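You operate a simulated robot arm through the tools that you are given. There is no shell and no other tool. Be economical: measure what you need, move in short steps, check, and stop when the job is done.

Carry out the task below with a simulated two-armed robot. There is one attempt and no reset: what you move stays moved.

TASK
Unload both cores from the core tote onto the steel table.
Fine: stand them up; carry the tote over and back with both hands. Set down upright: short core, tall core.
Where things are to end (x, y in the base frame): core tote within 0.06 m of [-0.09, 0.99]; short core within 0.06 m of [0.19, 0.94]; tall core within 0.06 m of [0.19, 1.09]; core tote within 0.06 m of [0.55, -0.08].
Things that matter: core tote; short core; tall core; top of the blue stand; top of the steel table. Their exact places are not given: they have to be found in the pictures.

Only the result counts: the job must be done as asked and must still hold three seconds after the hand-in. Knocking over, shifting, dropping, spilling or breaking anything else fails it.

THE ROBOT
Two 7-joint arms with two-finger parallel grippers on one trunk, on a base that drives. Base frame: it is fixed to the floor where the robot stands at the start and does not move with it; the origin is under the middle of the robot, x ahead of it, y to its left, z up. Units: m, rad, N and s.
The left shoulder is at the start at [0.05, 0.177, 1.154], the right one opposite. With the tool pointing down near the work surface each hand reaches from about 0.2 to 0.7 m from the robot's upright axis, wherever it stands, measured 20 degrees to its own side. Places, roughly: top of the blue stand [0.6, -0.1, 0.8]; top of the steel table [0.1, 1, 0.8]. Payload 3.43 kg a hand.
Tool frame (each hand has its own): the origin (TCP) lies between the finger pads and is the grasp point; the fingertips stand 0.034 m ahead of it; z points along the fingers, y is the line along which they close. Largest opening 0.128 m; finger width 0.024, thickness 0.012; the body of the gripper, 0.048 by 0.13 m, starts 0.096 m behind the TCP.
Orientation is told as [roll, pitch, yaw] about the base's x, y, z axes, in that order, counted from this pose: with the fingers straight down and closing along the base's y, the tool's x points along the base's -x, its y along +y and its z along -z.

THE INTERFACE
- The arms move only by the tool nudge_tool. It takes "left_rows", "right_rows" or both (then of equal length, played together; a hand with none holds still); each is a list of rows, each a list of 6 numbers: the shift along the tool's x, y, z in units of 25 mm (1.0 is 25 mm), then the turn, a rotation vector about the tool's x, y, z in units of 5 degrees (1.0 is 5 degrees). In form: [[tx, ty, tz, wx, wy, wz], ...]. A call has 1 to 20 rows; each row shifts and turns the commanded pose from where the row before left it, along the tool's axes as they then stand. "left_jaw" and "right_jaw" are, for a hand that has rows, the gripper command, from -1 (shut) to 1 (fully open), values between in proportion, set as the call begins (left out, the last holds). A call with a number of a shift or a turn outside -1 to 1 is refused whole. Rows are played at 5 a second. More than 0.05 m and 0.15 rad between two rows, or a gripper value outside its range, and nothing of the call is played. A pose out of reach is approached as far as the arm can. The call stops where the force on the tool passes 40 N (or 10 N more than at its start, if that is more) or the arm is blocked; 0.2 s more then pass. The fingers move at their own pace (about 0.108 m/s each) and stop on an object; they squeeze with about 26 N. The grip force told is the motor's: it shows also when the fingers shut on nothing. Time passes only in rows, and 0.2 s behind the last, so rows that do not move let the fingers close. The reply holds the time, the measured pose of the TCP, the force on the tool along the base axes, the opening and the grip force, in the units named above and with some noise, with the torque about the TCP (base axes, N m) and any sound that the robot's microphone picked up.
- Cameras (640 x 400 px; columns grow to the right, rows downward): "scene" is now at [0.1364, 0.045, 1.3047]; the picture's right is [0.57, -0.82, 0.00], its down [-0.56, -0.39, -0.73] and it looks along [0.60, 0.42, -0.69] (base axes); focal length 214 px, centre (320, 200). "left" rides on the left gripper at [0.076, 0.011, -0.16] in its tool frame; the picture's right is [-0.15, 0.99, 0.00], its down [-0.88, -0.13, -0.46] and it looks along [-0.45, -0.07, 0.89] (tool axes); focal length 234 px, centre (320, 200). "right" rides on the right gripper at [0.076, -0.011, -0.16] in its tool frame; the picture's right is [0.15, 0.99, 0.00], its down [-0.88, 0.13, -0.46] and it looks along [-0.45, 0.07, 0.89] (tool axes); focal length 234 px, centre (320, 200).
- capture(camera): a new picture of that camera. The clock stands still meanwhile.
- move_column(by): slides the trunk up (or, below 0, down) by that many m; the arms and the scene camera ride with it, the base frame stays. It gives what a move gives, with no picture.
- steer(legs): drives the robot by 1 to 6 legs, each [ahead, turn to the left] in m and rad, along the robot's own axes; the way and the turn of a leg run together, so that a leg with both is an arc; at most 1.5 m and 3.142 rad a leg. The arms and the cameras ride along, it lands a little off, and it stops where it bumps. It gives what a move gives.
- aim_head(pan, tilt): turns the head with the scene camera to pan (to the left, within 1.396 rad either way) and tilt (down, from -0.506 to 1.204), counted from straight ahead of the robot. It gives what a move gives.
- locate(camera, pixels): for up to 12 pixels [column, row] of the newest picture of that camera ("zoom" is the newest enlarged one), the place [x, y, z] in the base frame of the surface seen there, good to about 0.002 m. The clock stands still meanwhile.
- inspect(camera, box): a new picture of the part [left, top, right, bottom] of that camera's present view, enlarged. The clock stands still meanwhile.
- finish_job(): hands the job in; it is judged then, once.

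Go step by step. Measure first, check grasps and placings, and put right what went wrong. The budget is 80 turns and 78 pictures, counting those below and the enlarged ones. Unless the task says otherwise, let go and move clear before handing in, and close with one line.

The tools are called after ">>>" as a command line: name --argument value ..., lists and objects as JSON in quotes. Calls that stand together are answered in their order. nudge_tool: Moves the arms, as the interface text tells. Its arguments: {"type":"object","properties":{"left_rows":{"type":"array","items":{"type":"array","items":{"type":"number"}}},"left_jaw":{"type":"number"},"right_rows":{"type":"array","items":{"type":"array","items":{"type":"number"}}},"right_jaw":{"type":"number"}},"required":[]} The other tools are called the same way: move_column (by) slides the trunk up or down; steer (legs) drives the base; aim_head (pan, tilt) turns the head that bears the scene camera; capture (camera) takes a picture; locate (camera, pixels) gives the place of the surface under pixels of a picture; inspect (camera, box) takes an enlarged picture of a part of a camera's view; finish_job () hands the job in.

At the start:

```text
time_s: 0.0
left_tool_pos: [0.168, 0.2548, 1.1785]
left_tcp_rot: [0.001, -0.002, 0.001]
left_ft_force: [1.1, 0.3, -0.9]
left_torque: [-0.01, 0.0, -0.01]
left_grip_width: 0.1282
left_grasp_force: 0.1
right_tool_pos: [0.2991, 0.0585, 1.1731]
right_tcp_rot: [-0.001, -0.001, 0.0]
right_ft_force: [0.4, 1.2, -0.3]
right_torque: [-0.03, -0.01, -0.01]
right_grip_width: 0.1277
right_grasp_force: 0.0
trunk travel left (down, up): [-0.325, 0.076]
robot x, y, heading: [0.0014, 0.0018, 0.002]
head pan, tilt: [0.613, 0.756]
```

scene: 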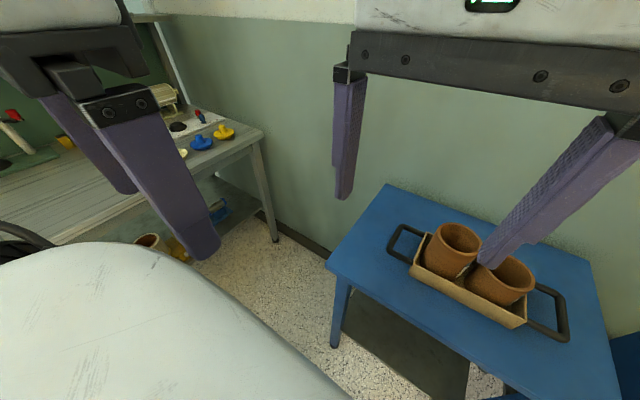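
right: 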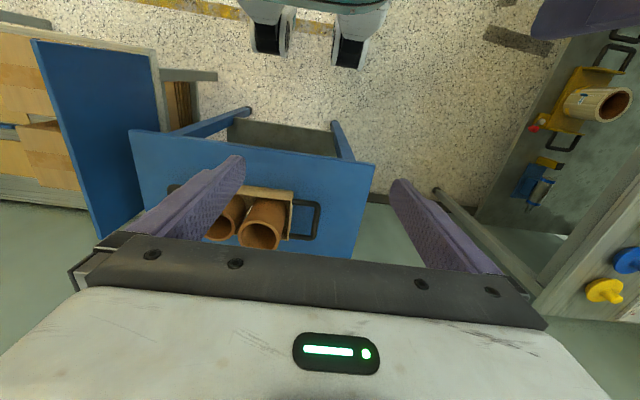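
left: 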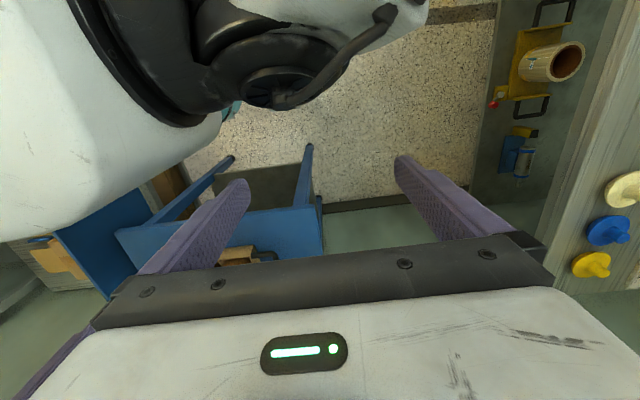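

The scene picture shows the tote on the blue stand with its two handles (about px 400,245 and 560,315) and two cores in it. I'll measure these and look to the stand and the steel table.

>>> locate --camera "scene" --pixels '[[393, 240], [404, 226], [414, 266], [568, 313], [545, 287], [565, 338], [430, 281], [515, 322], [456, 238], [455, 270], [505, 280], [350, 260]]'

>>> aim_head --pan 0.0 --tilt 0.8

>>> capture --camera "scene"

>>> inspect --camera "right" --box '[120, 120, 380, 280]'

```text
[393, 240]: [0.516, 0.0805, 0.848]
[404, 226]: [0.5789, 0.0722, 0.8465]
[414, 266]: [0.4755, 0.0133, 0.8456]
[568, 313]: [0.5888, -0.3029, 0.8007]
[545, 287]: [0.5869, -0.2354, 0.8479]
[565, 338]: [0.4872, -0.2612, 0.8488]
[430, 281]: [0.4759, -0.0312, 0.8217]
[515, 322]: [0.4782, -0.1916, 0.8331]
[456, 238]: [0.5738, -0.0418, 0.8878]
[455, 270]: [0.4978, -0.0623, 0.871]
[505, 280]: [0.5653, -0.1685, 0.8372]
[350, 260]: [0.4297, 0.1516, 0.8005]
```

```text
time_s: 1.0
left_tool_pos: [0.1669, 0.2547, 1.1795]
left_tcp_rot: [0.001, -0.001, 0.0]
left_ft_force: [-0.5, -0.4, -0.1]
left_torque: [-0.02, 0.02, -0.06]
left_grip_width: 0.128
left_grasp_force: 0.1
right_tool_pos: [0.2992, 0.0582, 1.1727]
right_tcp_rot: [0.0, -0.001, 0.0]
right_ft_force: [0.1, -0.3, -0.5]
right_torque: [0.01, 0.0, -0.03]
right_grip_width: 0.1281
right_grasp_force: 0.0
trunk travel left (down, up): [-0.325, 0.076]
robot x, y, heading: [-0.0002, -0.0005, 0.001]
head pan, tilt: [0.0, 0.799]
```

```text
74 pictures are left
```

scene: 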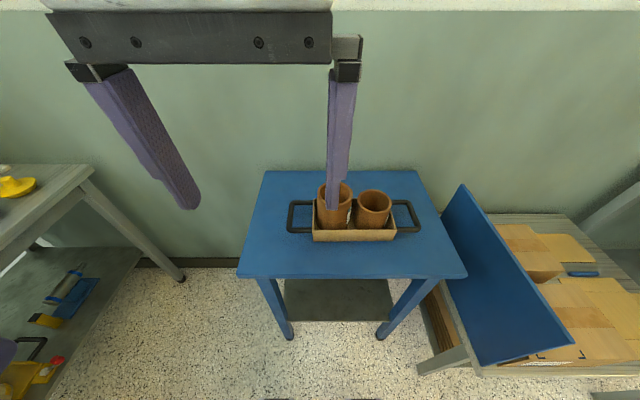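

```text
2.46 times, centred on (250, 200) of right
```

zoom: 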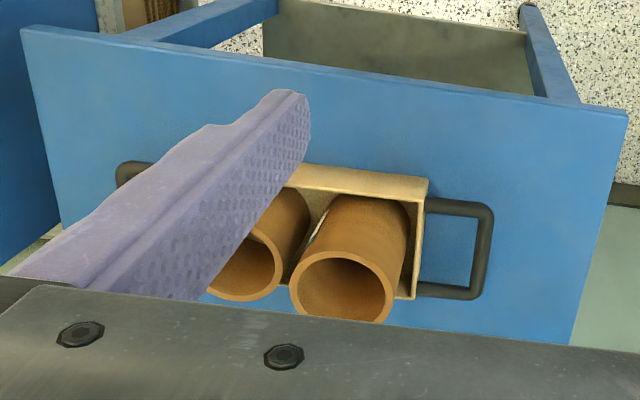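

The tote lies along y with horizontal hoop handles at z≈0.847, and the cores stand in it. I'll zoom in to measure it well.

>>> inspect --camera "scene" --box '[270, 160, 440, 266]'

```text
3.76 times, centred on (355, 213) of scene
```

zoom: 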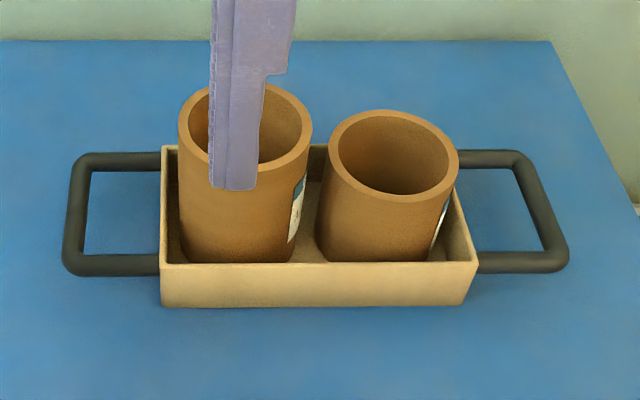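

>>> locate --camera "zoom" --pixels '[[75, 210], [82, 162], [120, 160], [110, 265], [535, 205], [515, 158], [510, 262], [162, 262], [475, 262], [165, 150], [320, 265], [318, 300]]'

>>> locate --camera "zoom" --pixels '[[183, 130], [308, 130], [250, 173], [275, 88], [393, 196], [393, 114], [333, 155], [455, 158], [240, 258], [375, 258], [200, 60], [500, 80]]'

>>> aim_head --pan 1.39 --tilt 0.7

>>> capture --camera "scene"

```text
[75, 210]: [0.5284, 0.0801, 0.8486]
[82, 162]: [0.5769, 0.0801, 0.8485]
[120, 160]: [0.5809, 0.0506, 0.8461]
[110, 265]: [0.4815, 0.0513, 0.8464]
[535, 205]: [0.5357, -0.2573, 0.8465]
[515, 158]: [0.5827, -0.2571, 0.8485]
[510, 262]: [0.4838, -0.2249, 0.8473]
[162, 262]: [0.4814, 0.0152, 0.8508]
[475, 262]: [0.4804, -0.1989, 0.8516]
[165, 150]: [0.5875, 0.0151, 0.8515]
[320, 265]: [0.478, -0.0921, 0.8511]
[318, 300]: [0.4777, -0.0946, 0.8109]
```

```text
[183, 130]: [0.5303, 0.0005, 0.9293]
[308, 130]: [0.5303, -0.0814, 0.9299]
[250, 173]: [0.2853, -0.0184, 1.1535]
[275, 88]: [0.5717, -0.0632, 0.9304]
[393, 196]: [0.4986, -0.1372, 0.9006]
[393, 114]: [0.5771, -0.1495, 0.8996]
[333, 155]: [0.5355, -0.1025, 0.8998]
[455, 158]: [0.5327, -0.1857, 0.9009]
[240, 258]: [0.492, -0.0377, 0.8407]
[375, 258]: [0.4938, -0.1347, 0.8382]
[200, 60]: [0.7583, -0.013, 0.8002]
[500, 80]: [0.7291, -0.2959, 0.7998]
```

```text
time_s: 2.5
left_tool_pos: [0.1677, 0.2553, 1.1785]
left_tcp_rot: [0.0, -0.002, 0.0]
left_ft_force: [0.2, -0.4, 0.4]
left_torque: [-0.01, 0.02, 0.04]
left_grip_width: 0.1278
left_grasp_force: 0.1
right_tool_pos: [0.3003, 0.0582, 1.1737]
right_tcp_rot: [0.0, 0.001, -0.001]
right_ft_force: [-0.5, 0.0, -0.3]
right_torque: [-0.01, 0.0, -0.02]
right_grip_width: 0.1279
right_grasp_force: 0.0
trunk travel left (down, up): [-0.325, 0.076]
robot x, y, heading: [-0.0024, -0.0033, -0.005]
head pan, tilt: [1.389, 0.7]
```

```text
71 pictures are left
```

scene: 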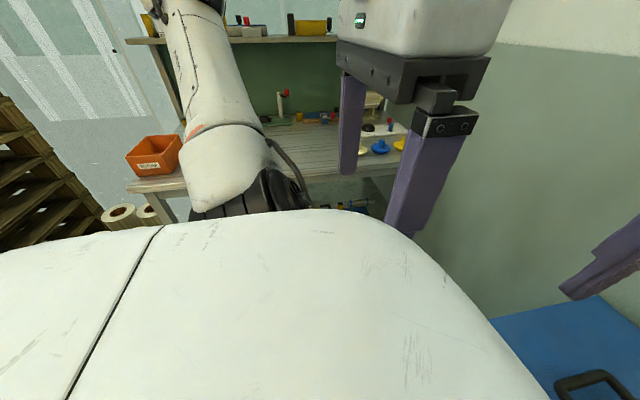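

Tote centre is about (0.534,-0.092), with outer handle bars at y≈0.077 and -0.257. The cores are ~0.082 m wide with tops at 0.93 (tall, y=-0.04) and 0.90 (short, y=-0.144). The left arm hides the steel table, so I'll turn the robot to face it and look.

>>> steer --legs '[[0, 1.57]]'

>>> aim_head --pan 0.0 --tilt 0.6

>>> capture --camera "scene"

```text
time_s: 6.6
left_tool_pos: [-0.2454, 0.1797, 1.1782]
left_tcp_rot: [-0.001, 0.0, 1.518]
left_ft_force: [0.0, 0.6, -0.1]
left_torque: [0.02, 0.05, -0.01]
left_grip_width: 0.1282
left_grasp_force: 0.0
right_tool_pos: [-0.0438, 0.3013, 1.1743]
right_tcp_rot: [0.0, -0.001, 1.519]
right_ft_force: [-0.6, -0.1, -0.8]
right_torque: [0.0, -0.01, 0.02]
right_grip_width: 0.1279
right_grasp_force: 0.0
trunk travel left (down, up): [-0.325, 0.076]
robot x, y, heading: [0.0009, 0.003, 1.512]
head pan, tilt: [1.389, 0.7]
```

```text
time_s: 8.2
left_tool_pos: [-0.2463, 0.1804, 1.1783]
left_tcp_rot: [-0.001, 0.001, 1.519]
left_ft_force: [-0.4, 0.3, -0.7]
left_torque: [0.02, -0.02, -0.03]
left_grip_width: 0.1281
left_grasp_force: 0.0
right_tool_pos: [-0.0437, 0.3008, 1.1736]
right_tcp_rot: [-0.001, 0.0, 1.516]
right_ft_force: [1.0, -0.2, -0.3]
right_torque: [-0.02, 0.0, -0.01]
right_grip_width: 0.128
right_grasp_force: 0.1
trunk travel left (down, up): [-0.325, 0.076]
robot x, y, heading: [-0.0022, -0.0003, 1.515]
head pan, tilt: [0.0, 0.6]
```

```text
70 pictures are left
```

scene: 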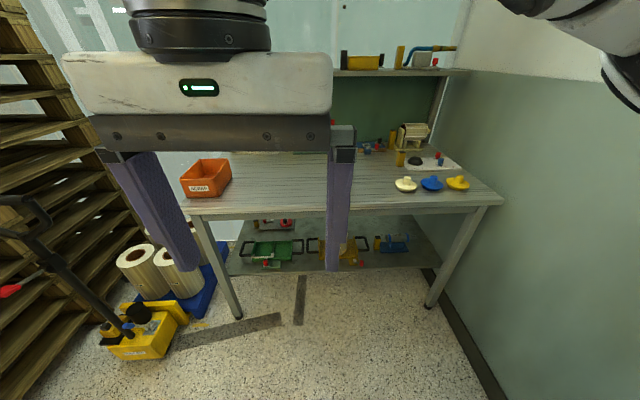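

The table is clear in the middle, with a scrap bin on the left (207,178) and three plugs on the right (405–458,183). I'll measure them.

>>> locate --camera "scene" --pixels '[[192, 214], [498, 202], [405, 186], [431, 184], [457, 184], [195, 196], [230, 185], [435, 165], [290, 213], [400, 212], [290, 160], [435, 158]]'

>>> locate --camera "scene" --pixels '[[270, 190], [380, 190], [380, 170], [300, 170], [410, 192], [140, 345], [165, 270], [245, 320], [435, 300], [393, 185], [405, 130], [342, 75]]'

>>> inspect --camera "scene" --box '[340, 110, 520, 222]'

```text
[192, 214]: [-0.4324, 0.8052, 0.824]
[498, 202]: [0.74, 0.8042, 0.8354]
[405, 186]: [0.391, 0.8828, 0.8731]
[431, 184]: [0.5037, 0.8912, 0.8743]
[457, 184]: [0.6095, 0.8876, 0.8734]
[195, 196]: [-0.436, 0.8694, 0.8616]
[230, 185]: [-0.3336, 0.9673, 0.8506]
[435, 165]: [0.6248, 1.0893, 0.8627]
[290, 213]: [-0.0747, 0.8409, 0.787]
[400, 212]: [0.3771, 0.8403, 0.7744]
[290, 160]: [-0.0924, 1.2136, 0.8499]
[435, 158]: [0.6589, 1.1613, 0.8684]
```

```text
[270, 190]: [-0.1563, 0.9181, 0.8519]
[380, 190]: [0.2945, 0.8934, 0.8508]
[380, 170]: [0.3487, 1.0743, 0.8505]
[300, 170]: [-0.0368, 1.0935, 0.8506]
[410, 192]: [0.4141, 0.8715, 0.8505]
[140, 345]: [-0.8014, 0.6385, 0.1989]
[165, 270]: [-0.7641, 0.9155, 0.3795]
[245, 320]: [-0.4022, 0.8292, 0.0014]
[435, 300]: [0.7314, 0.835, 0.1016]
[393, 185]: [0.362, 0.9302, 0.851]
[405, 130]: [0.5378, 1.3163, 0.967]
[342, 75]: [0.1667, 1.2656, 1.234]
```

```text
3.56 times, centred on (430, 166) of scene
```

zoom: 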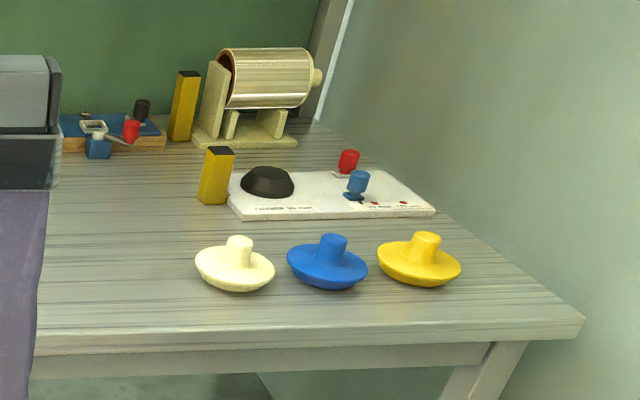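

The table top is at z=0.851, its front edge at y≈0.805, the bin's right edge at x≈-0.33, and the plugs start at x≈0.36. There is room for everything, so I'll turn back to face the stand.

>>> steer --legs '[[0, -1.54]]'

>>> aim_head --pan 0.0 --tilt 0.8

```text
time_s: 12.4
left_tool_pos: [0.1784, 0.2471, 1.1784]
left_tcp_rot: [0.0, -0.002, -0.041]
left_ft_force: [-0.9, 0.9, 0.3]
left_torque: [-0.01, 0.0, 0.0]
left_grip_width: 0.1282
left_grasp_force: 0.1
right_tool_pos: [0.3016, 0.0463, 1.1739]
right_tcp_rot: [0.001, -0.002, -0.039]
right_ft_force: [0.2, 0.4, -0.6]
right_torque: [-0.02, -0.03, 0.01]
right_grip_width: 0.128
right_grasp_force: 0.1
trunk travel left (down, up): [-0.325, 0.076]
robot x, y, heading: [0.0017, -0.0012, -0.045]
head pan, tilt: [0.0, 0.6]
```

```text
time_s: 13.1
left_tool_pos: [0.1787, 0.2481, 1.1778]
left_tcp_rot: [-0.002, -0.003, -0.041]
left_ft_force: [0.6, -0.5, -0.4]
left_torque: [0.03, 0.02, 0.0]
left_grip_width: 0.1278
left_grasp_force: 0.0
right_tool_pos: [0.3013, 0.0452, 1.1737]
right_tcp_rot: [0.0, 0.001, -0.04]
right_ft_force: [0.3, 0.3, -0.3]
right_torque: [0.0, 0.0, 0.0]
right_grip_width: 0.1278
right_grasp_force: 0.1
trunk travel left (down, up): [-0.325, 0.076]
robot x, y, heading: [0.0007, 0.0002, -0.035]
head pan, tilt: [0.0, 0.799]
```

Heading is -0.04 and both hands are still in the default pose. I'll square the hands and bring them above the two handle bars at the present height.

>>> nudge_tool --left_rows '[[0, 0, 0, 0, 0, -0.47], [-0.947, -0.464, 0, 0, 0, 0], [-0.947, -0.464, 0, 0, 0, 0], [-0.947, -0.464, 0, 0, 0, 0], [-0.947, -0.464, 0, 0, 0, 0], [-0.947, -0.464, 0, 0, 0, 0], [-0.947, -0.464, 0, 0, 0, 0], [-0.947, -0.464, 0, 0, 0, 0], [-0.947, -0.464, 0, 0, 0, 0], [-0.947, -0.464, 0, 0, 0, 0], [-0.947, -0.464, 0, 0, 0, 0], [-0.947, -0.464, 0, 0, 0, 0], [-0.947, -0.464, 0, 0, 0, 0], [-0.947, -0.464, 0, 0, 0, 0], [-0.947, -0.464, 0, 0, 0, 0], [-0.947, -0.464, 0, 0, 0, 0]]' --right_rows '[[0, 0, 0, 0, 0, -0.47], [-0.622, -0.798, 0, 0, 0, 0], [-0.622, -0.798, 0, 0, 0, 0], [-0.622, -0.798, 0, 0, 0, 0], [-0.622, -0.798, 0, 0, 0, 0], [-0.622, -0.798, 0, 0, 0, 0], [-0.622, -0.798, 0, 0, 0, 0], [-0.622, -0.798, 0, 0, 0, 0], [-0.622, -0.798, 0, 0, 0, 0], [-0.622, -0.798, 0, 0, 0, 0], [-0.622, -0.798, 0, 0, 0, 0], [-0.622, -0.798, 0, 0, 0, 0], [-0.622, -0.798, 0, 0, 0, 0], [-0.622, -0.798, 0, 0, 0, 0], [-0.622, -0.798, 0, 0, 0, 0], [-0.622, -0.798, 0, 0, 0, 0]]' --left_jaw -0.1 --right_jaw -0.1

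>>> capture --camera "left"

>>> capture --camera "right"

```text
time_s: 16.5
left_tool_pos: [0.4666, 0.1614, 1.1672]
left_tcp_rot: [0.0, -0.002, 0.0]
left_ft_force: [0.1, 0.2, -0.2]
left_torque: [-0.03, 0.01, 0.01]
left_grip_width: 0.058
left_grasp_force: 0.0
left hand out of reach, approached as far as the arm can: row 12, 13, 14, 15, 16
right_tool_pos: [0.5331, -0.2534, 1.1735]
right_tcp_rot: [0.0, 0.001, 0.0]
right_ft_force: [0.1, -0.1, 0.3]
right_torque: [0.0, 0.03, 0.04]
right_grip_width: 0.0576
right_grasp_force: 0.0
trunk travel left (down, up): [-0.325, 0.076]
robot x, y, heading: [-0.0018, -0.0002, -0.038]
head pan, tilt: [0.0, 0.799]
```

```text
68 pictures are left
```

left: 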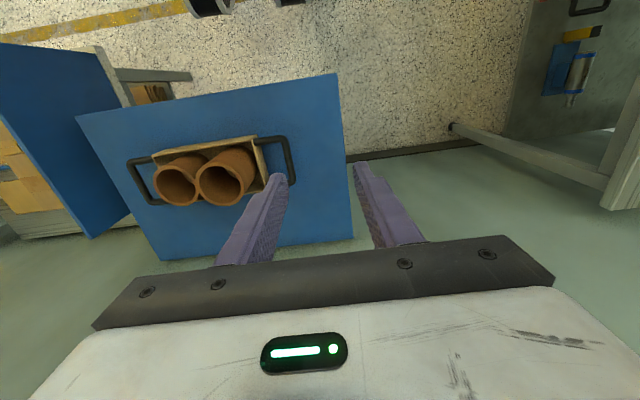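

```text
67 pictures are left
```

right: 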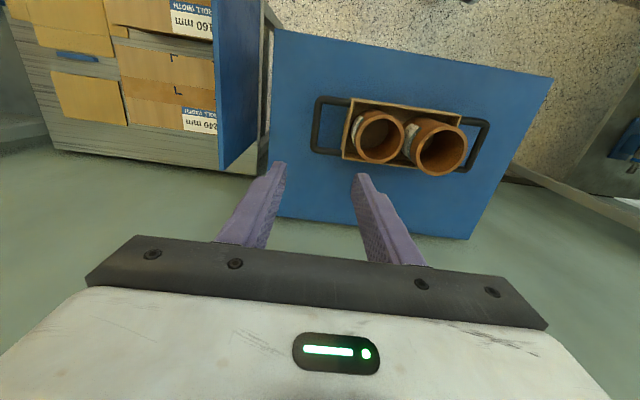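

The right hand is above its bar. The left hand is too high to reach its point, so I'll lower both hands by 0.125 m and see whether it gets there.

>>> nudge_tool --left_rows '[[0, 0, 1, 0, 0, 0], [0, 0, 1, 0, 0, 0], [0, 0, 1, 0, 0, 0], [0, 0, 1, 0, 0, 0], [0, 0, 1, 0, 0, 0], [0, 0, 0, 0, 0, 0]]' --right_rows '[[0, 0, 1, 0, 0, 0], [0, 0, 1, 0, 0, 0], [0, 0, 1, 0, 0, 0], [0, 0, 1, 0, 0, 0], [0, 0, 1, 0, 0, 0], [0, 0, 0, 0, 0, 0]]'

```text
time_s: 17.9
left_tool_pos: [0.4677, 0.161, 1.0452]
left_tcp_rot: [-0.001, -0.001, 0.002]
left_ft_force: [-0.7, -0.4, -0.4]
left_torque: [0.03, 0.02, 0.0]
left_grip_width: 0.0576
left_grasp_force: 0.1
right_tool_pos: [0.5358, -0.2524, 1.0476]
right_tcp_rot: [-0.002, 0.0, 0.0]
right_ft_force: [-0.1, -0.1, 0.3]
right_torque: [-0.03, -0.02, 0.01]
right_grip_width: 0.0579
right_grasp_force: 0.1
trunk travel left (down, up): [-0.325, 0.076]
robot x, y, heading: [0.0011, 0.0001, -0.044]
head pan, tilt: [0.0, 0.799]
```

The left hand kept its place, so the command follows the reached pose. I'll shift it to (0.534, 0.074).

>>> nudge_tool --left_rows '[[-0.67, -0.87, 0, 0, 0, 0], [-0.67, -0.87, 0, 0, 0, 0], [-0.67, -0.87, 0, 0, 0, 0], [-0.67, -0.87, 0, 0, 0, 0], [0, 0, 0, 0, 0, 0]]'

>>> capture --camera "scene"

```text
time_s: 19.1
left_tool_pos: [0.488, 0.1368, 1.0404]
left_tcp_rot: [-0.002, -0.001, 0.002]
left_ft_force: [0.0, -0.2, -0.3]
left_torque: [-0.01, 0.0, 0.0]
left_grip_width: 0.0576
left_grasp_force: 0.1
left hand out of reach, approached as far as the arm can: row 2, 3, 4
right_tool_pos: [0.5357, -0.252, 1.0476]
right_tcp_rot: [0.0, 0.0, 0.0]
right_ft_force: [0.2, 0.8, -0.5]
right_torque: [0.01, 0.03, -0.03]
right_grip_width: 0.0574
right_grasp_force: 0.1
trunk travel left (down, up): [-0.325, 0.076]
robot x, y, heading: [0.0004, 0.0009, -0.039]
head pan, tilt: [0.0, 0.799]
```

```text
66 pictures are left
```

scene: 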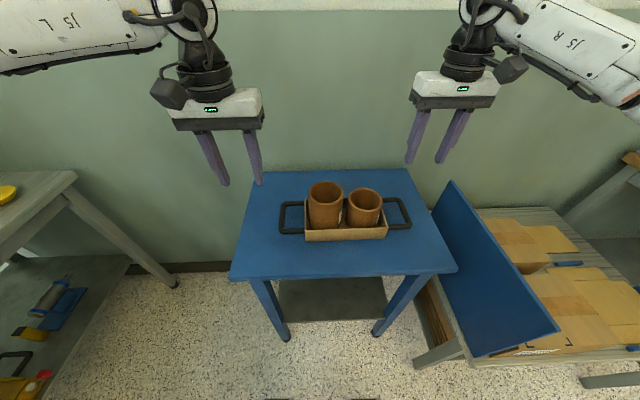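

The left hand cannot reach inward enough from here; the robot should stand level with the tote (y≈-0.09). I'll check the height of the blue board on the right before shifting sideways.

>>> locate --camera "scene" --pixels '[[455, 184], [558, 328], [480, 355], [415, 365], [560, 212], [232, 278], [455, 268], [266, 172], [404, 170], [600, 300]]'

```text
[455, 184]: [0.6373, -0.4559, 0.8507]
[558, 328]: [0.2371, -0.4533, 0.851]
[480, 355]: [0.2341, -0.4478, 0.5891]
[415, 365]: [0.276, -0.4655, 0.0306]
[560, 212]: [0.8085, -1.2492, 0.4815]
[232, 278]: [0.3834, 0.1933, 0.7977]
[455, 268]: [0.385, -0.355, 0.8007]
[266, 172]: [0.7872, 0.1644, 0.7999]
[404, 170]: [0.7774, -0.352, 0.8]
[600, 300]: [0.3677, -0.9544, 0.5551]
```

The board's top is at 0.85, below the hands. I'll shift the base sideways to y≈-0.09 by backing, angling, driving forward and straightening.

>>> steer --legs '[[-0.2, 0], [0, -0.38], [0.22, 0], [0, 0.42]]'

```text
time_s: 24.4
left_tool_pos: [0.4875, 0.059, 1.041]
left_tcp_rot: [-0.001, -0.001, 0.02]
left_ft_force: [0.6, 0.3, 0.2]
left_torque: [0.0, 0.01, -0.01]
left_grip_width: 0.0574
left_grasp_force: 0.0
right_tool_pos: [0.543, -0.3289, 1.0476]
right_tcp_rot: [0.0, 0.001, 0.021]
right_ft_force: [-0.1, 0.5, -0.6]
right_torque: [-0.01, 0.04, 0.0]
right_grip_width: 0.0575
right_grasp_force: 0.1
trunk travel left (down, up): [-0.325, 0.076]
robot x, y, heading: [0.0047, -0.0848, -0.017]
head pan, tilt: [0.0, 0.799]
```

The base now stands at y=-0.085. I'll bring both hands square above their bars (y=0.079 and -0.262, x=0.534).

>>> nudge_tool --left_rows '[[0, 0, 0, 0, 0, 0.23], [-0.62, 0.27, 0, 0, 0, 0], [-0.62, 0.27, 0, 0, 0, 0], [-0.62, 0.27, 0, 0, 0, 0], [0, 0, 0, 0, 0, 0]]' --right_rows '[[0, 0, 0, 0, 0, 0.24], [0.12, 0.89, 0, 0, 0, 0], [0.12, 0.89, 0, 0, 0, 0], [0.12, 0.89, 0, 0, 0, 0], [0, 0, 0, 0, 0, 0]]'

>>> capture --camera "left"

>>> capture --camera "right"

```text
time_s: 25.6
left_tool_pos: [0.5246, 0.0899, 1.0397]
left_tcp_rot: [-0.002, -0.003, 0.001]
left_ft_force: [0.3, 0.5, 0.0]
left_torque: [0.03, 0.01, -0.02]
left_grip_width: 0.0574
left_grasp_force: 0.0
left hand out of reach, approached as far as the arm can: row 3, 4
right_tool_pos: [0.5356, -0.2611, 1.0498]
right_tcp_rot: [0.0, 0.0, -0.001]
right_ft_force: [-0.6, -0.2, -0.3]
right_torque: [-0.01, 0.01, -0.02]
right_grip_width: 0.0578
right_grasp_force: 0.0
trunk travel left (down, up): [-0.325, 0.076]
robot x, y, heading: [-0.0018, -0.0884, -0.02]
head pan, tilt: [0.0, 0.799]
```

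```text
65 pictures are left
```

left: 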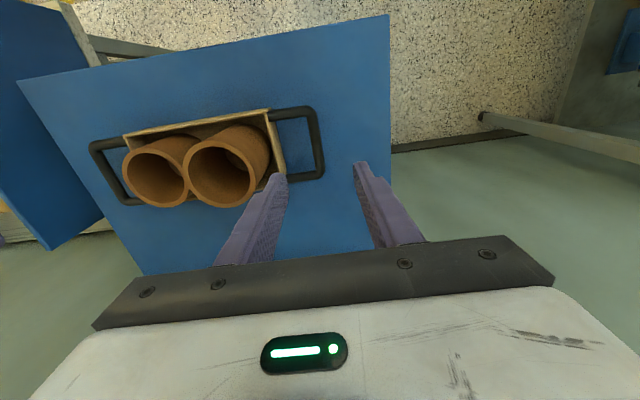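

```text
64 pictures are left
```

right: 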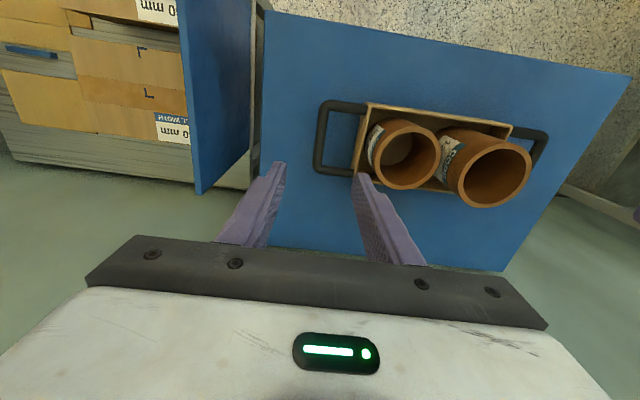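

The left hand stopped 0.01 m short at the edge of its reach. Lower down it reaches further, so I'll descend 0.1 m and then trim.

>>> nudge_tool --left_rows '[[0, 0, 1, 0, 0, 0], [0, 0, 1, 0, 0, 0], [0, 0, 1, 0, 0, 0], [0, 0, 1, 0, 0, 0], [-0.38, -0.44, 0, 0, 0, 0], [0, 0, 0, 0, 0, 0]]' --right_rows '[[0, 0, 1, 0, 0, 0], [0, 0, 1, 0, 0, 0], [0, 0, 1, 0, 0, 0], [0, 0, 1, 0, 0, 0], [0.05, 0, 0.4, 0, 0, 0], [0, 0, 0, 0, 0, 0]]'

>>> capture --camera "scene"

```text
time_s: 27.0
left_tool_pos: [0.5183, 0.0975, 0.9414]
left_tcp_rot: [-0.003, -0.003, 0.003]
left_ft_force: [-0.5, -0.2, 0.7]
left_torque: [0.0, 0.0, 0.03]
left_grip_width: 0.0575
left_grasp_force: 0.1
left hand out of reach, approached as far as the arm can: row 2, 4, 5
right_tool_pos: [0.5328, -0.2612, 0.9366]
right_tcp_rot: [0.0, 0.001, 0.0]
right_ft_force: [-0.2, 0.3, 0.0]
right_torque: [-0.04, -0.02, -0.03]
right_grip_width: 0.0575
right_grasp_force: 0.1
trunk travel left (down, up): [-0.325, 0.076]
robot x, y, heading: [0.0072, -0.086, -0.022]
head pan, tilt: [0.0, 0.799]
```

```text
63 pictures are left
```

scene: 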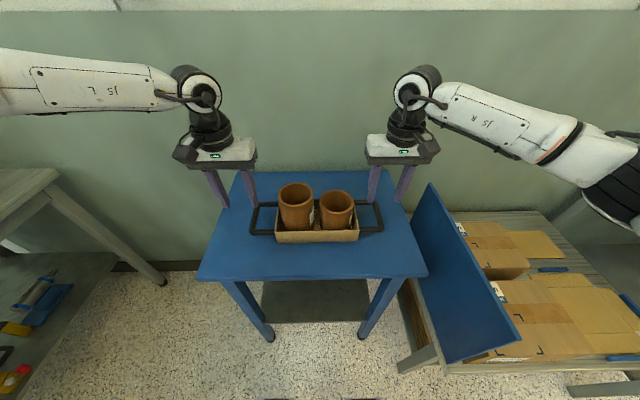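

The left arm seems limited by bearing (~19° in the robot frame), not by stretch. I'll lift both hands a little and turn the base slightly right, so the left hand gets more bearing.

>>> nudge_tool --left_rows '[[0, 0.3, -1, 0, 0, 0], [0, 0, -1, 0, 0, 0]]' --right_rows '[[0, 0, -1, 0, 0, 0], [0, 0, -1, 0, 0, 0]]'

>>> steer --legs '[[0.02, -0.12]]'

```text
time_s: 27.6
left_tool_pos: [0.5167, 0.1053, 0.9947]
left_tcp_rot: [-0.002, -0.002, 0.001]
left_ft_force: [-0.5, 0.7, 0.2]
left_torque: [-0.02, 0.0, 0.05]
left_grip_width: 0.0575
left_grasp_force: 0.0
right_tool_pos: [0.5323, -0.2617, 0.9877]
right_tcp_rot: [0.001, -0.001, -0.001]
right_ft_force: [0.1, 0.2, 0.4]
right_torque: [-0.01, 0.01, 0.0]
right_grip_width: 0.0577
right_grasp_force: 0.1
trunk travel left (down, up): [-0.325, 0.076]
robot x, y, heading: [0.0055, -0.0863, -0.022]
head pan, tilt: [0.0, 0.799]
```

```text
time_s: 28.6
left_tool_pos: [0.5568, 0.0416, 0.9936]
left_tcp_rot: [-0.002, -0.003, -0.117]
left_ft_force: [0.6, -0.1, 0.0]
left_torque: [0.0, 0.01, -0.04]
left_grip_width: 0.0578
left_grasp_force: 0.1
right_tool_pos: [0.5299, -0.3241, 0.9879]
right_tcp_rot: [-0.001, 0.0, -0.12]
right_ft_force: [1.0, -0.4, 0.7]
right_torque: [0.01, 0.04, -0.03]
right_grip_width: 0.0576
right_grasp_force: 0.0
trunk travel left (down, up): [-0.325, 0.076]
robot x, y, heading: [0.0252, -0.0898, -0.136]
head pan, tilt: [0.0, 0.799]
```

Now I'll square the hands again and go over the bars.

>>> nudge_tool --left_rows '[[0, 0, 0, 0, 0, -0.68], [0, 0, 0, 0, 0, -0.68], [0.3, 0.5, 0, 0, 0, 0], [0.3, 0.5, 0, 0, 0, 0], [0.3, 0.5, 0, 0, 0, 0], [0, 0, 0, 0, 0, 0]]' --right_rows '[[0, 0, 0, 0, 0, -0.68], [0, 0, 0, 0, 0, -0.68], [-0.05, 0.83, 0, 0, 0, 0], [-0.05, 0.83, 0, 0, 0, 0], [-0.05, 0.83, 0, 0, 0, 0], [0, 0, 0, 0, 0, 0]]'

```text
time_s: 30.0
left_tool_pos: [0.5306, 0.0783, 0.9929]
left_tcp_rot: [-0.004, -0.002, 0.003]
left_ft_force: [0.4, 0.1, 0.3]
left_torque: [-0.03, -0.02, -0.03]
left_grip_width: 0.0576
left_grasp_force: 0.0
right_tool_pos: [0.5325, -0.2618, 0.9889]
right_tcp_rot: [0.0, 0.001, 0.002]
right_ft_force: [0.2, 0.4, -0.4]
right_torque: [0.01, 0.04, 0.05]
right_grip_width: 0.0579
right_grasp_force: 0.1
trunk travel left (down, up): [-0.325, 0.076]
robot x, y, heading: [0.021, -0.0848, -0.139]
head pan, tilt: [0.0, 0.799]
```

Both hands are over their bars. I'll descend half way and check the alignment.

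>>> nudge_tool --left_rows '[[0, 0, 1, 0, 0, 0], [0, 0, 1, 0, 0, 0], [0, 0, 1, 0, 0, 0], [0, 0, 0, 0, 0, 0]]' --right_rows '[[0, 0, 0.95, 0, 0, 0], [0, 0, 0.95, 0, 0, 0], [0, 0, 0.95, 0, 0, 0], [0, 0, 0, 0, 0, 0]]'

>>> capture --camera "left"

>>> capture --camera "right"

```text
time_s: 31.0
left_tool_pos: [0.533, 0.0779, 0.9177]
left_tcp_rot: [-0.001, -0.003, 0.005]
left_ft_force: [0.4, -0.8, 1.3]
left_torque: [-0.05, 0.02, 0.01]
left_grip_width: 0.058
left_grasp_force: 0.0
right_tool_pos: [0.5342, -0.2613, 0.9161]
right_tcp_rot: [0.0, 0.002, 0.001]
right_ft_force: [0.5, 0.4, 0.3]
right_torque: [0.04, 0.0, -0.02]
right_grip_width: 0.0574
right_grasp_force: 0.0
trunk travel left (down, up): [-0.325, 0.076]
robot x, y, heading: [0.0251, -0.0891, -0.136]
head pan, tilt: [0.0, 0.799]
```

```text
62 pictures are left
```

left: 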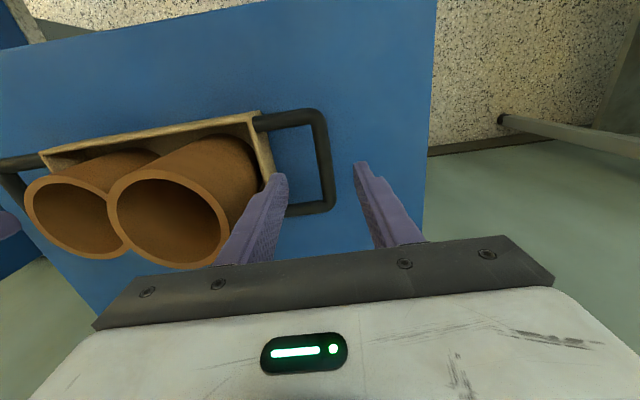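

```text
61 pictures are left
```

right: 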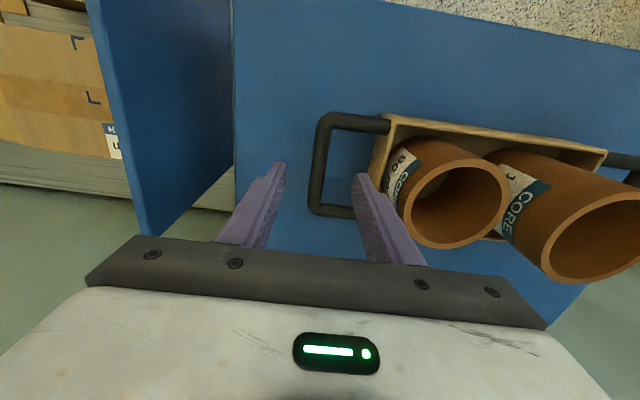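

The bars (px 322,165 left; 320,165 right) lie between the fingers. I'll descend to z≈0.846 and close.

>>> nudge_tool --left_rows '[[0, 0, 0.95, 0, 0, 0], [0, 0, 0.95, 0, 0, 0], [0, 0, 0.95, 0, 0, 0], [0, 0, 0, 0, 0, 0]]' --right_rows '[[0, 0, 0.93, 0, 0, 0], [0, 0, 0.93, 0, 0, 0], [0, 0, 0.93, 0, 0, 0], [0, 0, 0, 0, 0, 0]]'

>>> nudge_tool --left_rows '[[0, 0, 0, 0, 0, 0], [0, 0, 0, 0, 0, 0], [0, 0, 0, 0, 0, 0], [0, 0, 0, 0, 0, 0]]' --right_rows '[[0, 0, 0, 0, 0, 0], [0, 0, 0, 0, 0, 0], [0, 0, 0, 0, 0, 0], [0, 0, 0, 0, 0, 0]]' --left_jaw -1 --right_jaw -1

>>> capture --camera "scene"

```text
time_s: 32.0
left_tool_pos: [0.5357, 0.0784, 0.8465]
left_tcp_rot: [-0.002, -0.002, 0.001]
left_ft_force: [0.2, -0.2, -1.2]
left_torque: [-0.03, 0.01, -0.01]
left_grip_width: 0.0576
left_grasp_force: 0.1
right_tool_pos: [0.5334, -0.2611, 0.8465]
right_tcp_rot: [-0.001, 0.0, 0.0]
right_ft_force: [0.1, -0.3, -0.6]
right_torque: [0.02, -0.04, 0.02]
right_grip_width: 0.0574
right_grasp_force: 0.1
trunk travel left (down, up): [-0.325, 0.076]
robot x, y, heading: [0.023, -0.0884, -0.142]
head pan, tilt: [0.0, 0.799]
```

```text
time_s: 33.0
left_tool_pos: [0.5357, 0.079, 0.8478]
left_tcp_rot: [-0.002, -0.002, 0.003]
left_ft_force: [1.6, 1.1, 0.3]
left_torque: [0.02, 0.0, 0.25]
left_grip_width: 0.0153
left_grasp_force: 25.8
right_tool_pos: [0.5331, -0.2619, 0.8457]
right_tcp_rot: [0.0, -0.002, 0.001]
right_ft_force: [-1.1, -0.3, 0.1]
right_torque: [0.01, -0.04, 0.29]
right_grip_width: 0.015
right_grasp_force: 26.2
trunk travel left (down, up): [-0.325, 0.076]
robot x, y, heading: [0.0251, -0.0912, -0.133]
head pan, tilt: [0.0, 0.799]
```

```text
60 pictures are left
```

scene: 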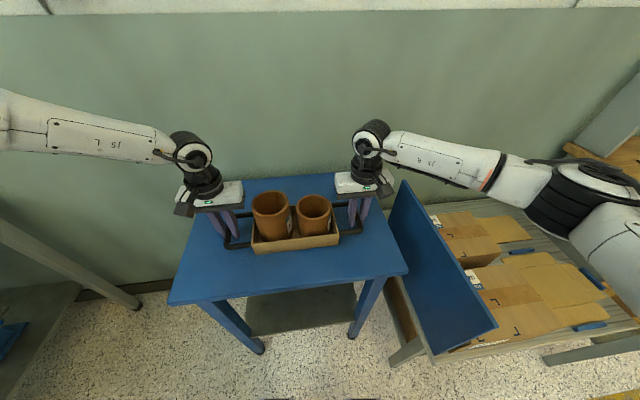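

Both bars are gripped (0.015 m, 26 N). I'll lift with the trunk first, which keeps the hands in step.

>>> move_column --by 0.074

>>> nudge_tool --left_rows '[[0, 0, -0.5, 0, 0, 0], [0, 0, -0.5, 0, 0, 0], [0, 0, -0.5, 0, 0, 0], [0, 0, -0.5, 0, 0, 0], [0, 0, -0.5, 0, 0, 0], [0, 0, -0.5, 0, 0, 0]]' --right_rows '[[0, 0, -0.5, 0, 0, 0], [0, 0, -0.5, 0, 0, 0], [0, 0, -0.5, 0, 0, 0], [0, 0, -0.5, 0, 0, 0], [0, 0, -0.5, 0, 0, 0], [0, 0, -0.5, 0, 0, 0]]'

>>> capture --camera "scene"

```text
time_s: 34.1
left_tool_pos: [0.5349, 0.0791, 0.9198]
left_tcp_rot: [-0.001, 0.0, 0.004]
left_ft_force: [2.4, 1.4, -2.6]
left_torque: [0.02, -0.09, 0.26]
left_grip_width: 0.0154
left_grasp_force: 25.6
right_tool_pos: [0.5341, -0.2624, 0.9192]
right_tcp_rot: [-0.001, 0.001, 0.0]
right_ft_force: [-1.7, -1.9, -2.2]
right_torque: [-0.01, 0.1, 0.34]
right_grip_width: 0.0153
right_grasp_force: 26.0
trunk travel left (down, up): [-0.399, 0.002]
robot x, y, heading: [0.0227, -0.0878, -0.137]
head pan, tilt: [0.0, 0.799]
```

```text
time_s: 35.5
left_tool_pos: [0.5343, 0.0789, 0.9965]
left_tcp_rot: [-0.004, -0.002, 0.002]
left_ft_force: [1.7, 0.5, -2.2]
left_torque: [0.04, -0.04, 0.34]
left_grip_width: 0.0153
left_grasp_force: 25.7
right_tool_pos: [0.5331, -0.2611, 0.9978]
right_tcp_rot: [0.001, 0.0, 0.002]
right_ft_force: [-1.9, -0.6, -1.3]
right_torque: [-0.01, 0.03, 0.34]
right_grip_width: 0.015
right_grasp_force: 26.5
trunk travel left (down, up): [-0.399, 0.002]
robot x, y, heading: [0.0219, -0.0873, -0.137]
head pan, tilt: [0.0, 0.799]
```

```text
59 pictures are left
```

scene: 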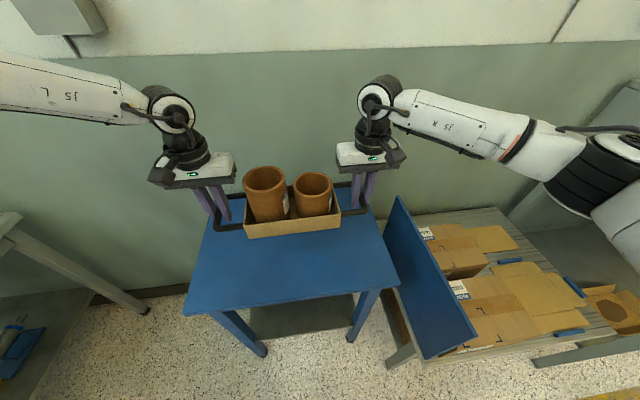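

The tote hangs level with its bottom at about 0.95. I'll back off 0.17 m and turn left to face the table, then check the pose before the approach.

>>> steer --legs '[[-0.17, 0], [0, 1.571]]'

>>> capture --camera "scene"

```text
time_s: 40.9
left_tool_pos: [-0.3217, 0.4432, 0.996]
left_tcp_rot: [-0.003, -0.001, 1.59]
left_ft_force: [15.3, 2.2, -2.2]
left_torque: [-0.03, -0.07, 0.3]
left_grip_width: 0.0155
left_grasp_force: 25.9
right_tool_pos: [0.0174, 0.4483, 0.9968]
right_tcp_rot: [0.001, -0.001, 1.59]
right_ft_force: [-14.7, -2.0, -1.7]
right_torque: [0.03, 0.09, 0.31]
right_grip_width: 0.0153
right_grasp_force: 25.7
trunk travel left (down, up): [-0.399, 0.002]
robot x, y, heading: [-0.1457, -0.0659, 1.449]
head pan, tilt: [0.0, 0.799]
```

```text
58 pictures are left
```

scene: 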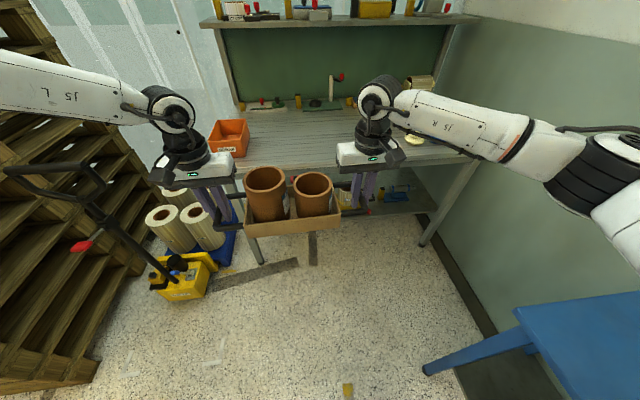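

The tote is at about (-0.152, 0.446). Before approaching I'll check where the rack on the left and the bin are relative to the left elbow.

>>> locate --camera "scene" --pixels '[[40, 20], [140, 165], [95, 45], [60, 250], [215, 125], [249, 130], [240, 156], [212, 152], [420, 136], [100, 185], [190, 75], [330, 75]]'

>>> aim_head --pan 0.9 --tilt 0.4

>>> capture --camera "scene"

```text
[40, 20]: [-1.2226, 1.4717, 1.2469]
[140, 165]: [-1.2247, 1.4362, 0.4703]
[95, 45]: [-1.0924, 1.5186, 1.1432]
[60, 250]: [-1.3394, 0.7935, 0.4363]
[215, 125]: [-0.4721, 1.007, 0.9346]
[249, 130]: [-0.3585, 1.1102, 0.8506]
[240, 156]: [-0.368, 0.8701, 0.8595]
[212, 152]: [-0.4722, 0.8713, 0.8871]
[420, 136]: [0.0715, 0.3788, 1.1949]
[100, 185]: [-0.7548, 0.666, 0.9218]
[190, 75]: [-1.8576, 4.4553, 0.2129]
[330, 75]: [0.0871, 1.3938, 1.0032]
```

```text
time_s: 42.0
left_tool_pos: [-0.3225, 0.4429, 0.9954]
left_tcp_rot: [-0.003, -0.002, 1.593]
left_ft_force: [0.5, 2.2, -1.7]
left_torque: [0.1, 0.02, 0.29]
left_grip_width: 0.0151
left_grasp_force: 26.1
right_tool_pos: [0.0185, 0.4467, 0.9978]
right_tcp_rot: [0.002, 0.002, 1.589]
right_ft_force: [-0.2, -1.4, -2.3]
right_torque: [-0.15, -0.01, 0.37]
right_grip_width: 0.0153
right_grasp_force: 25.7
trunk travel left (down, up): [-0.399, 0.002]
robot x, y, heading: [-0.1457, -0.0667, 1.445]
head pan, tilt: [0.901, 0.4]
```

```text
57 pictures are left
```

scene: 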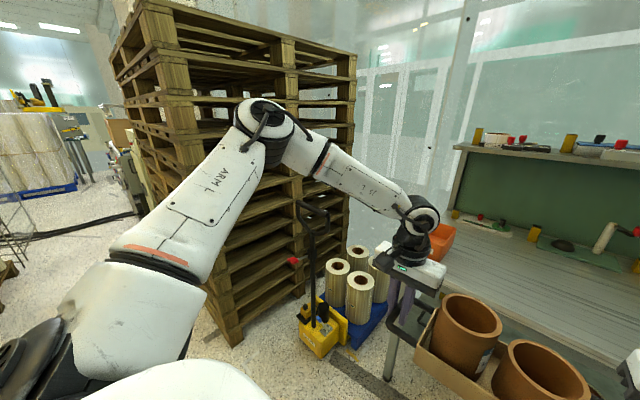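

The left elbow (265,120) and the pallet jack's handle (312,210) matter for the approach, so I'll locate both.

>>> locate --camera "scene" --pixels '[[265, 120], [270, 160], [245, 130], [312, 205], [300, 220], [326, 225], [345, 75], [330, 165], [350, 60], [320, 145]]'

```text
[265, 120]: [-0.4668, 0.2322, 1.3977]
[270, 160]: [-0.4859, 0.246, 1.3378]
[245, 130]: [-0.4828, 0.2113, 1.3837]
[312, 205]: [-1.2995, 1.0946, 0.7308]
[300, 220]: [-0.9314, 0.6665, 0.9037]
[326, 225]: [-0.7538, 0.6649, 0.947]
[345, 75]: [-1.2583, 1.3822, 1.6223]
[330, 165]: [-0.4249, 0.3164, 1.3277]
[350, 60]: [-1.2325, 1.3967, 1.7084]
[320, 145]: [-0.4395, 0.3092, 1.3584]
```

The elbow passes well clear of the jack handle (x<-0.75, z<1.0). I'll drive to the table.

>>> steer --legs '[[0, -0.03], [0.53, 0]]'

>>> aim_head --pan 0.0 --tilt 0.8

>>> capture --camera "scene"

```text
time_s: 45.5
left_tool_pos: [-0.2245, 0.9739, 0.9954]
left_tcp_rot: [-0.004, 0.0, 1.557]
left_ft_force: [2.1, 1.3, -2.0]
left_torque: [-0.04, -0.03, 0.29]
left_grip_width: 0.0151
left_grasp_force: 25.6
right_tool_pos: [0.1162, 0.9699, 0.9965]
right_tcp_rot: [0.001, 0.002, 1.557]
right_ft_force: [-2.3, -1.1, -2.1]
right_torque: [-0.03, 0.04, 0.3]
right_grip_width: 0.0151
right_grasp_force: 25.5
trunk travel left (down, up): [-0.399, 0.002]
robot x, y, heading: [-0.0663, 0.4655, 1.416]
head pan, tilt: [0.901, 0.4]
```

```text
time_s: 46.7
left_tool_pos: [-0.2255, 0.9751, 0.9961]
left_tcp_rot: [-0.004, -0.003, 1.559]
left_ft_force: [0.6, 1.1, -2.1]
left_torque: [0.06, -0.02, 0.27]
left_grip_width: 0.0155
left_grasp_force: 25.9
right_tool_pos: [0.1152, 0.9692, 0.9968]
right_tcp_rot: [0.001, 0.002, 1.558]
right_ft_force: [-0.1, -1.7, -2.3]
right_torque: [-0.1, -0.01, 0.26]
right_grip_width: 0.0154
right_grasp_force: 26.0
trunk travel left (down, up): [-0.399, 0.002]
robot x, y, heading: [-0.0667, 0.4635, 1.419]
head pan, tilt: [0.0, 0.799]
```

```text
56 pictures are left
```

scene: 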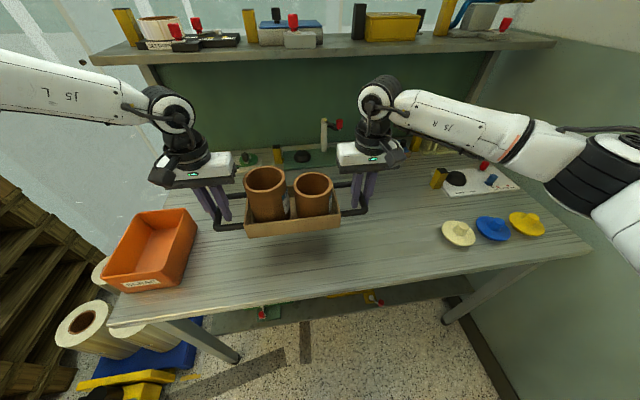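

Tote centre is at (-0.055, 0.972) over free table, between bin and plugs. I'll shift it slightly left and forward, then lower with the trunk and the last bit with the arms.

>>> nudge_tool --left_rows '[[-0.2, 0.3, 0, 0, 0, 0], [-0.2, 0.3, 0, 0, 0, 0], [0, 0, 0, 0, 0, 0]]' --right_rows '[[-0.2, 0.3, 0, 0, 0, 0], [-0.2, 0.3, 0, 0, 0, 0], [0, 0, 0, 0, 0, 0]]'

>>> move_column --by -0.09

```text
time_s: 47.5
left_tool_pos: [-0.2396, 0.985, 0.9959]
left_tcp_rot: [-0.004, -0.001, 1.558]
left_ft_force: [3.0, 0.5, -2.5]
left_torque: [0.09, 0.0, 0.23]
left_grip_width: 0.0151
left_grasp_force: 25.9
right_tool_pos: [0.1006, 0.9783, 0.9973]
right_tcp_rot: [0.002, 0.0, 1.56]
right_ft_force: [-1.6, -2.0, -3.4]
right_torque: [-0.13, 0.06, 0.24]
right_grip_width: 0.0151
right_grasp_force: 26.9
trunk travel left (down, up): [-0.399, 0.002]
robot x, y, heading: [-0.0628, 0.4635, 1.419]
head pan, tilt: [0.0, 0.799]
```

```text
time_s: 48.8
left_tool_pos: [-0.2384, 0.9853, 0.9068]
left_tcp_rot: [-0.003, -0.003, 1.558]
left_ft_force: [3.9, 1.3, -2.3]
left_torque: [-0.04, -0.03, 0.2]
left_grip_width: 0.0151
left_grasp_force: 25.8
right_tool_pos: [0.1004, 0.9773, 0.909]
right_tcp_rot: [0.002, 0.001, 1.559]
right_ft_force: [-3.5, -0.4, -1.9]
right_torque: [0.03, 0.01, 0.24]
right_grip_width: 0.0152
right_grasp_force: 26.0
trunk travel left (down, up): [-0.309, 0.092]
robot x, y, heading: [-0.0676, 0.4622, 1.416]
head pan, tilt: [0.0, 0.799]
```

Tote is at (-0.069, 0.981), about 0.01 m above the table. I'll lower the rest gently.

>>> nudge_tool --left_rows '[[0, 0, 0.1, 0, 0, 0], [0, 0, 0.1, 0, 0, 0], [0, 0, 0.1, 0, 0, 0], [0, 0, 0.05, 0, 0, 0], [0, 0, 0.05, 0, 0, 0], [0, 0, 0, 0, 0, 0]]' --right_rows '[[0, 0, 0.12, 0, 0, 0], [0, 0, 0.12, 0, 0, 0], [0, 0, 0.12, 0, 0, 0], [0, 0, 0.06, 0, 0, 0], [0, 0, 0.05, 0, 0, 0], [0, 0, 0, 0, 0, 0]]'

>>> capture --camera "scene"

```text
time_s: 50.2
left_tool_pos: [-0.239, 0.9857, 0.8967]
left_tcp_rot: [-0.006, -0.002, 1.558]
left_ft_force: [8.7, 0.3, -2.4]
left_torque: [-0.02, -0.1, 0.23]
left_grip_width: 0.0151
left_grasp_force: 25.6
right_tool_pos: [0.1011, 0.9783, 0.8957]
right_tcp_rot: [0.001, 0.001, 1.558]
right_ft_force: [-8.1, -1.4, -1.7]
right_torque: [0.0, 0.02, 0.22]
right_grip_width: 0.0151
right_grasp_force: 26.4
trunk travel left (down, up): [-0.309, 0.092]
robot x, y, heading: [-0.0632, 0.463, 1.419]
head pan, tilt: [0.0, 0.799]
```

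```text
55 pictures are left
```

scene: 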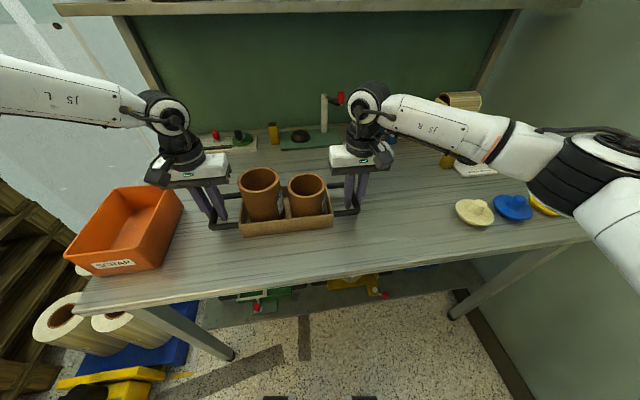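

The hands read z=0.896 but no clear contact force. I'll check the tote rim's height (rim should read 0.902 when it stands on the table).

>>> inspect --camera "scene" --box '[195, 150, 375, 262]'

>>> locate --camera "scene" --pixels '[[243, 224], [331, 213], [290, 216], [287, 234], [287, 245], [230, 226], [345, 212], [262, 192], [308, 190], [240, 190], [305, 176]]'

```text
3.56 times, centred on (285, 206) of scene
```

zoom: 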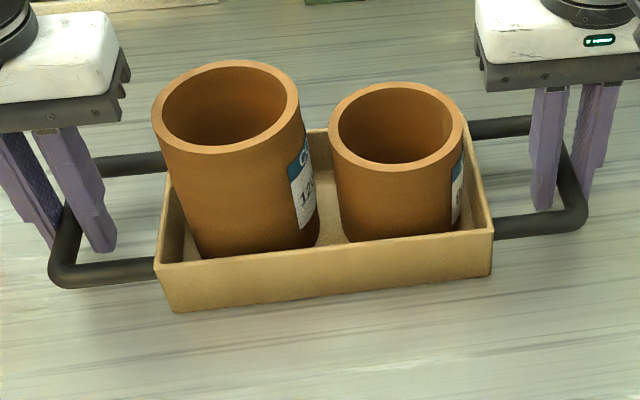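

```text
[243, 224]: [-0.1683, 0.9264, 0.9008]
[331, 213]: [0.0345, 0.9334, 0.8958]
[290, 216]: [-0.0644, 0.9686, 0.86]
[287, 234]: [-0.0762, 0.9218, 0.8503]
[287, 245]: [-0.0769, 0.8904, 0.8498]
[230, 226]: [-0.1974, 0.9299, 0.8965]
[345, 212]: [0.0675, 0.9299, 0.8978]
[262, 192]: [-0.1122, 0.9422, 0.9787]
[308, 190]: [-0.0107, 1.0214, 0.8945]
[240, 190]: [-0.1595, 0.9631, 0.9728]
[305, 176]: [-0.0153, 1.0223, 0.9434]
```

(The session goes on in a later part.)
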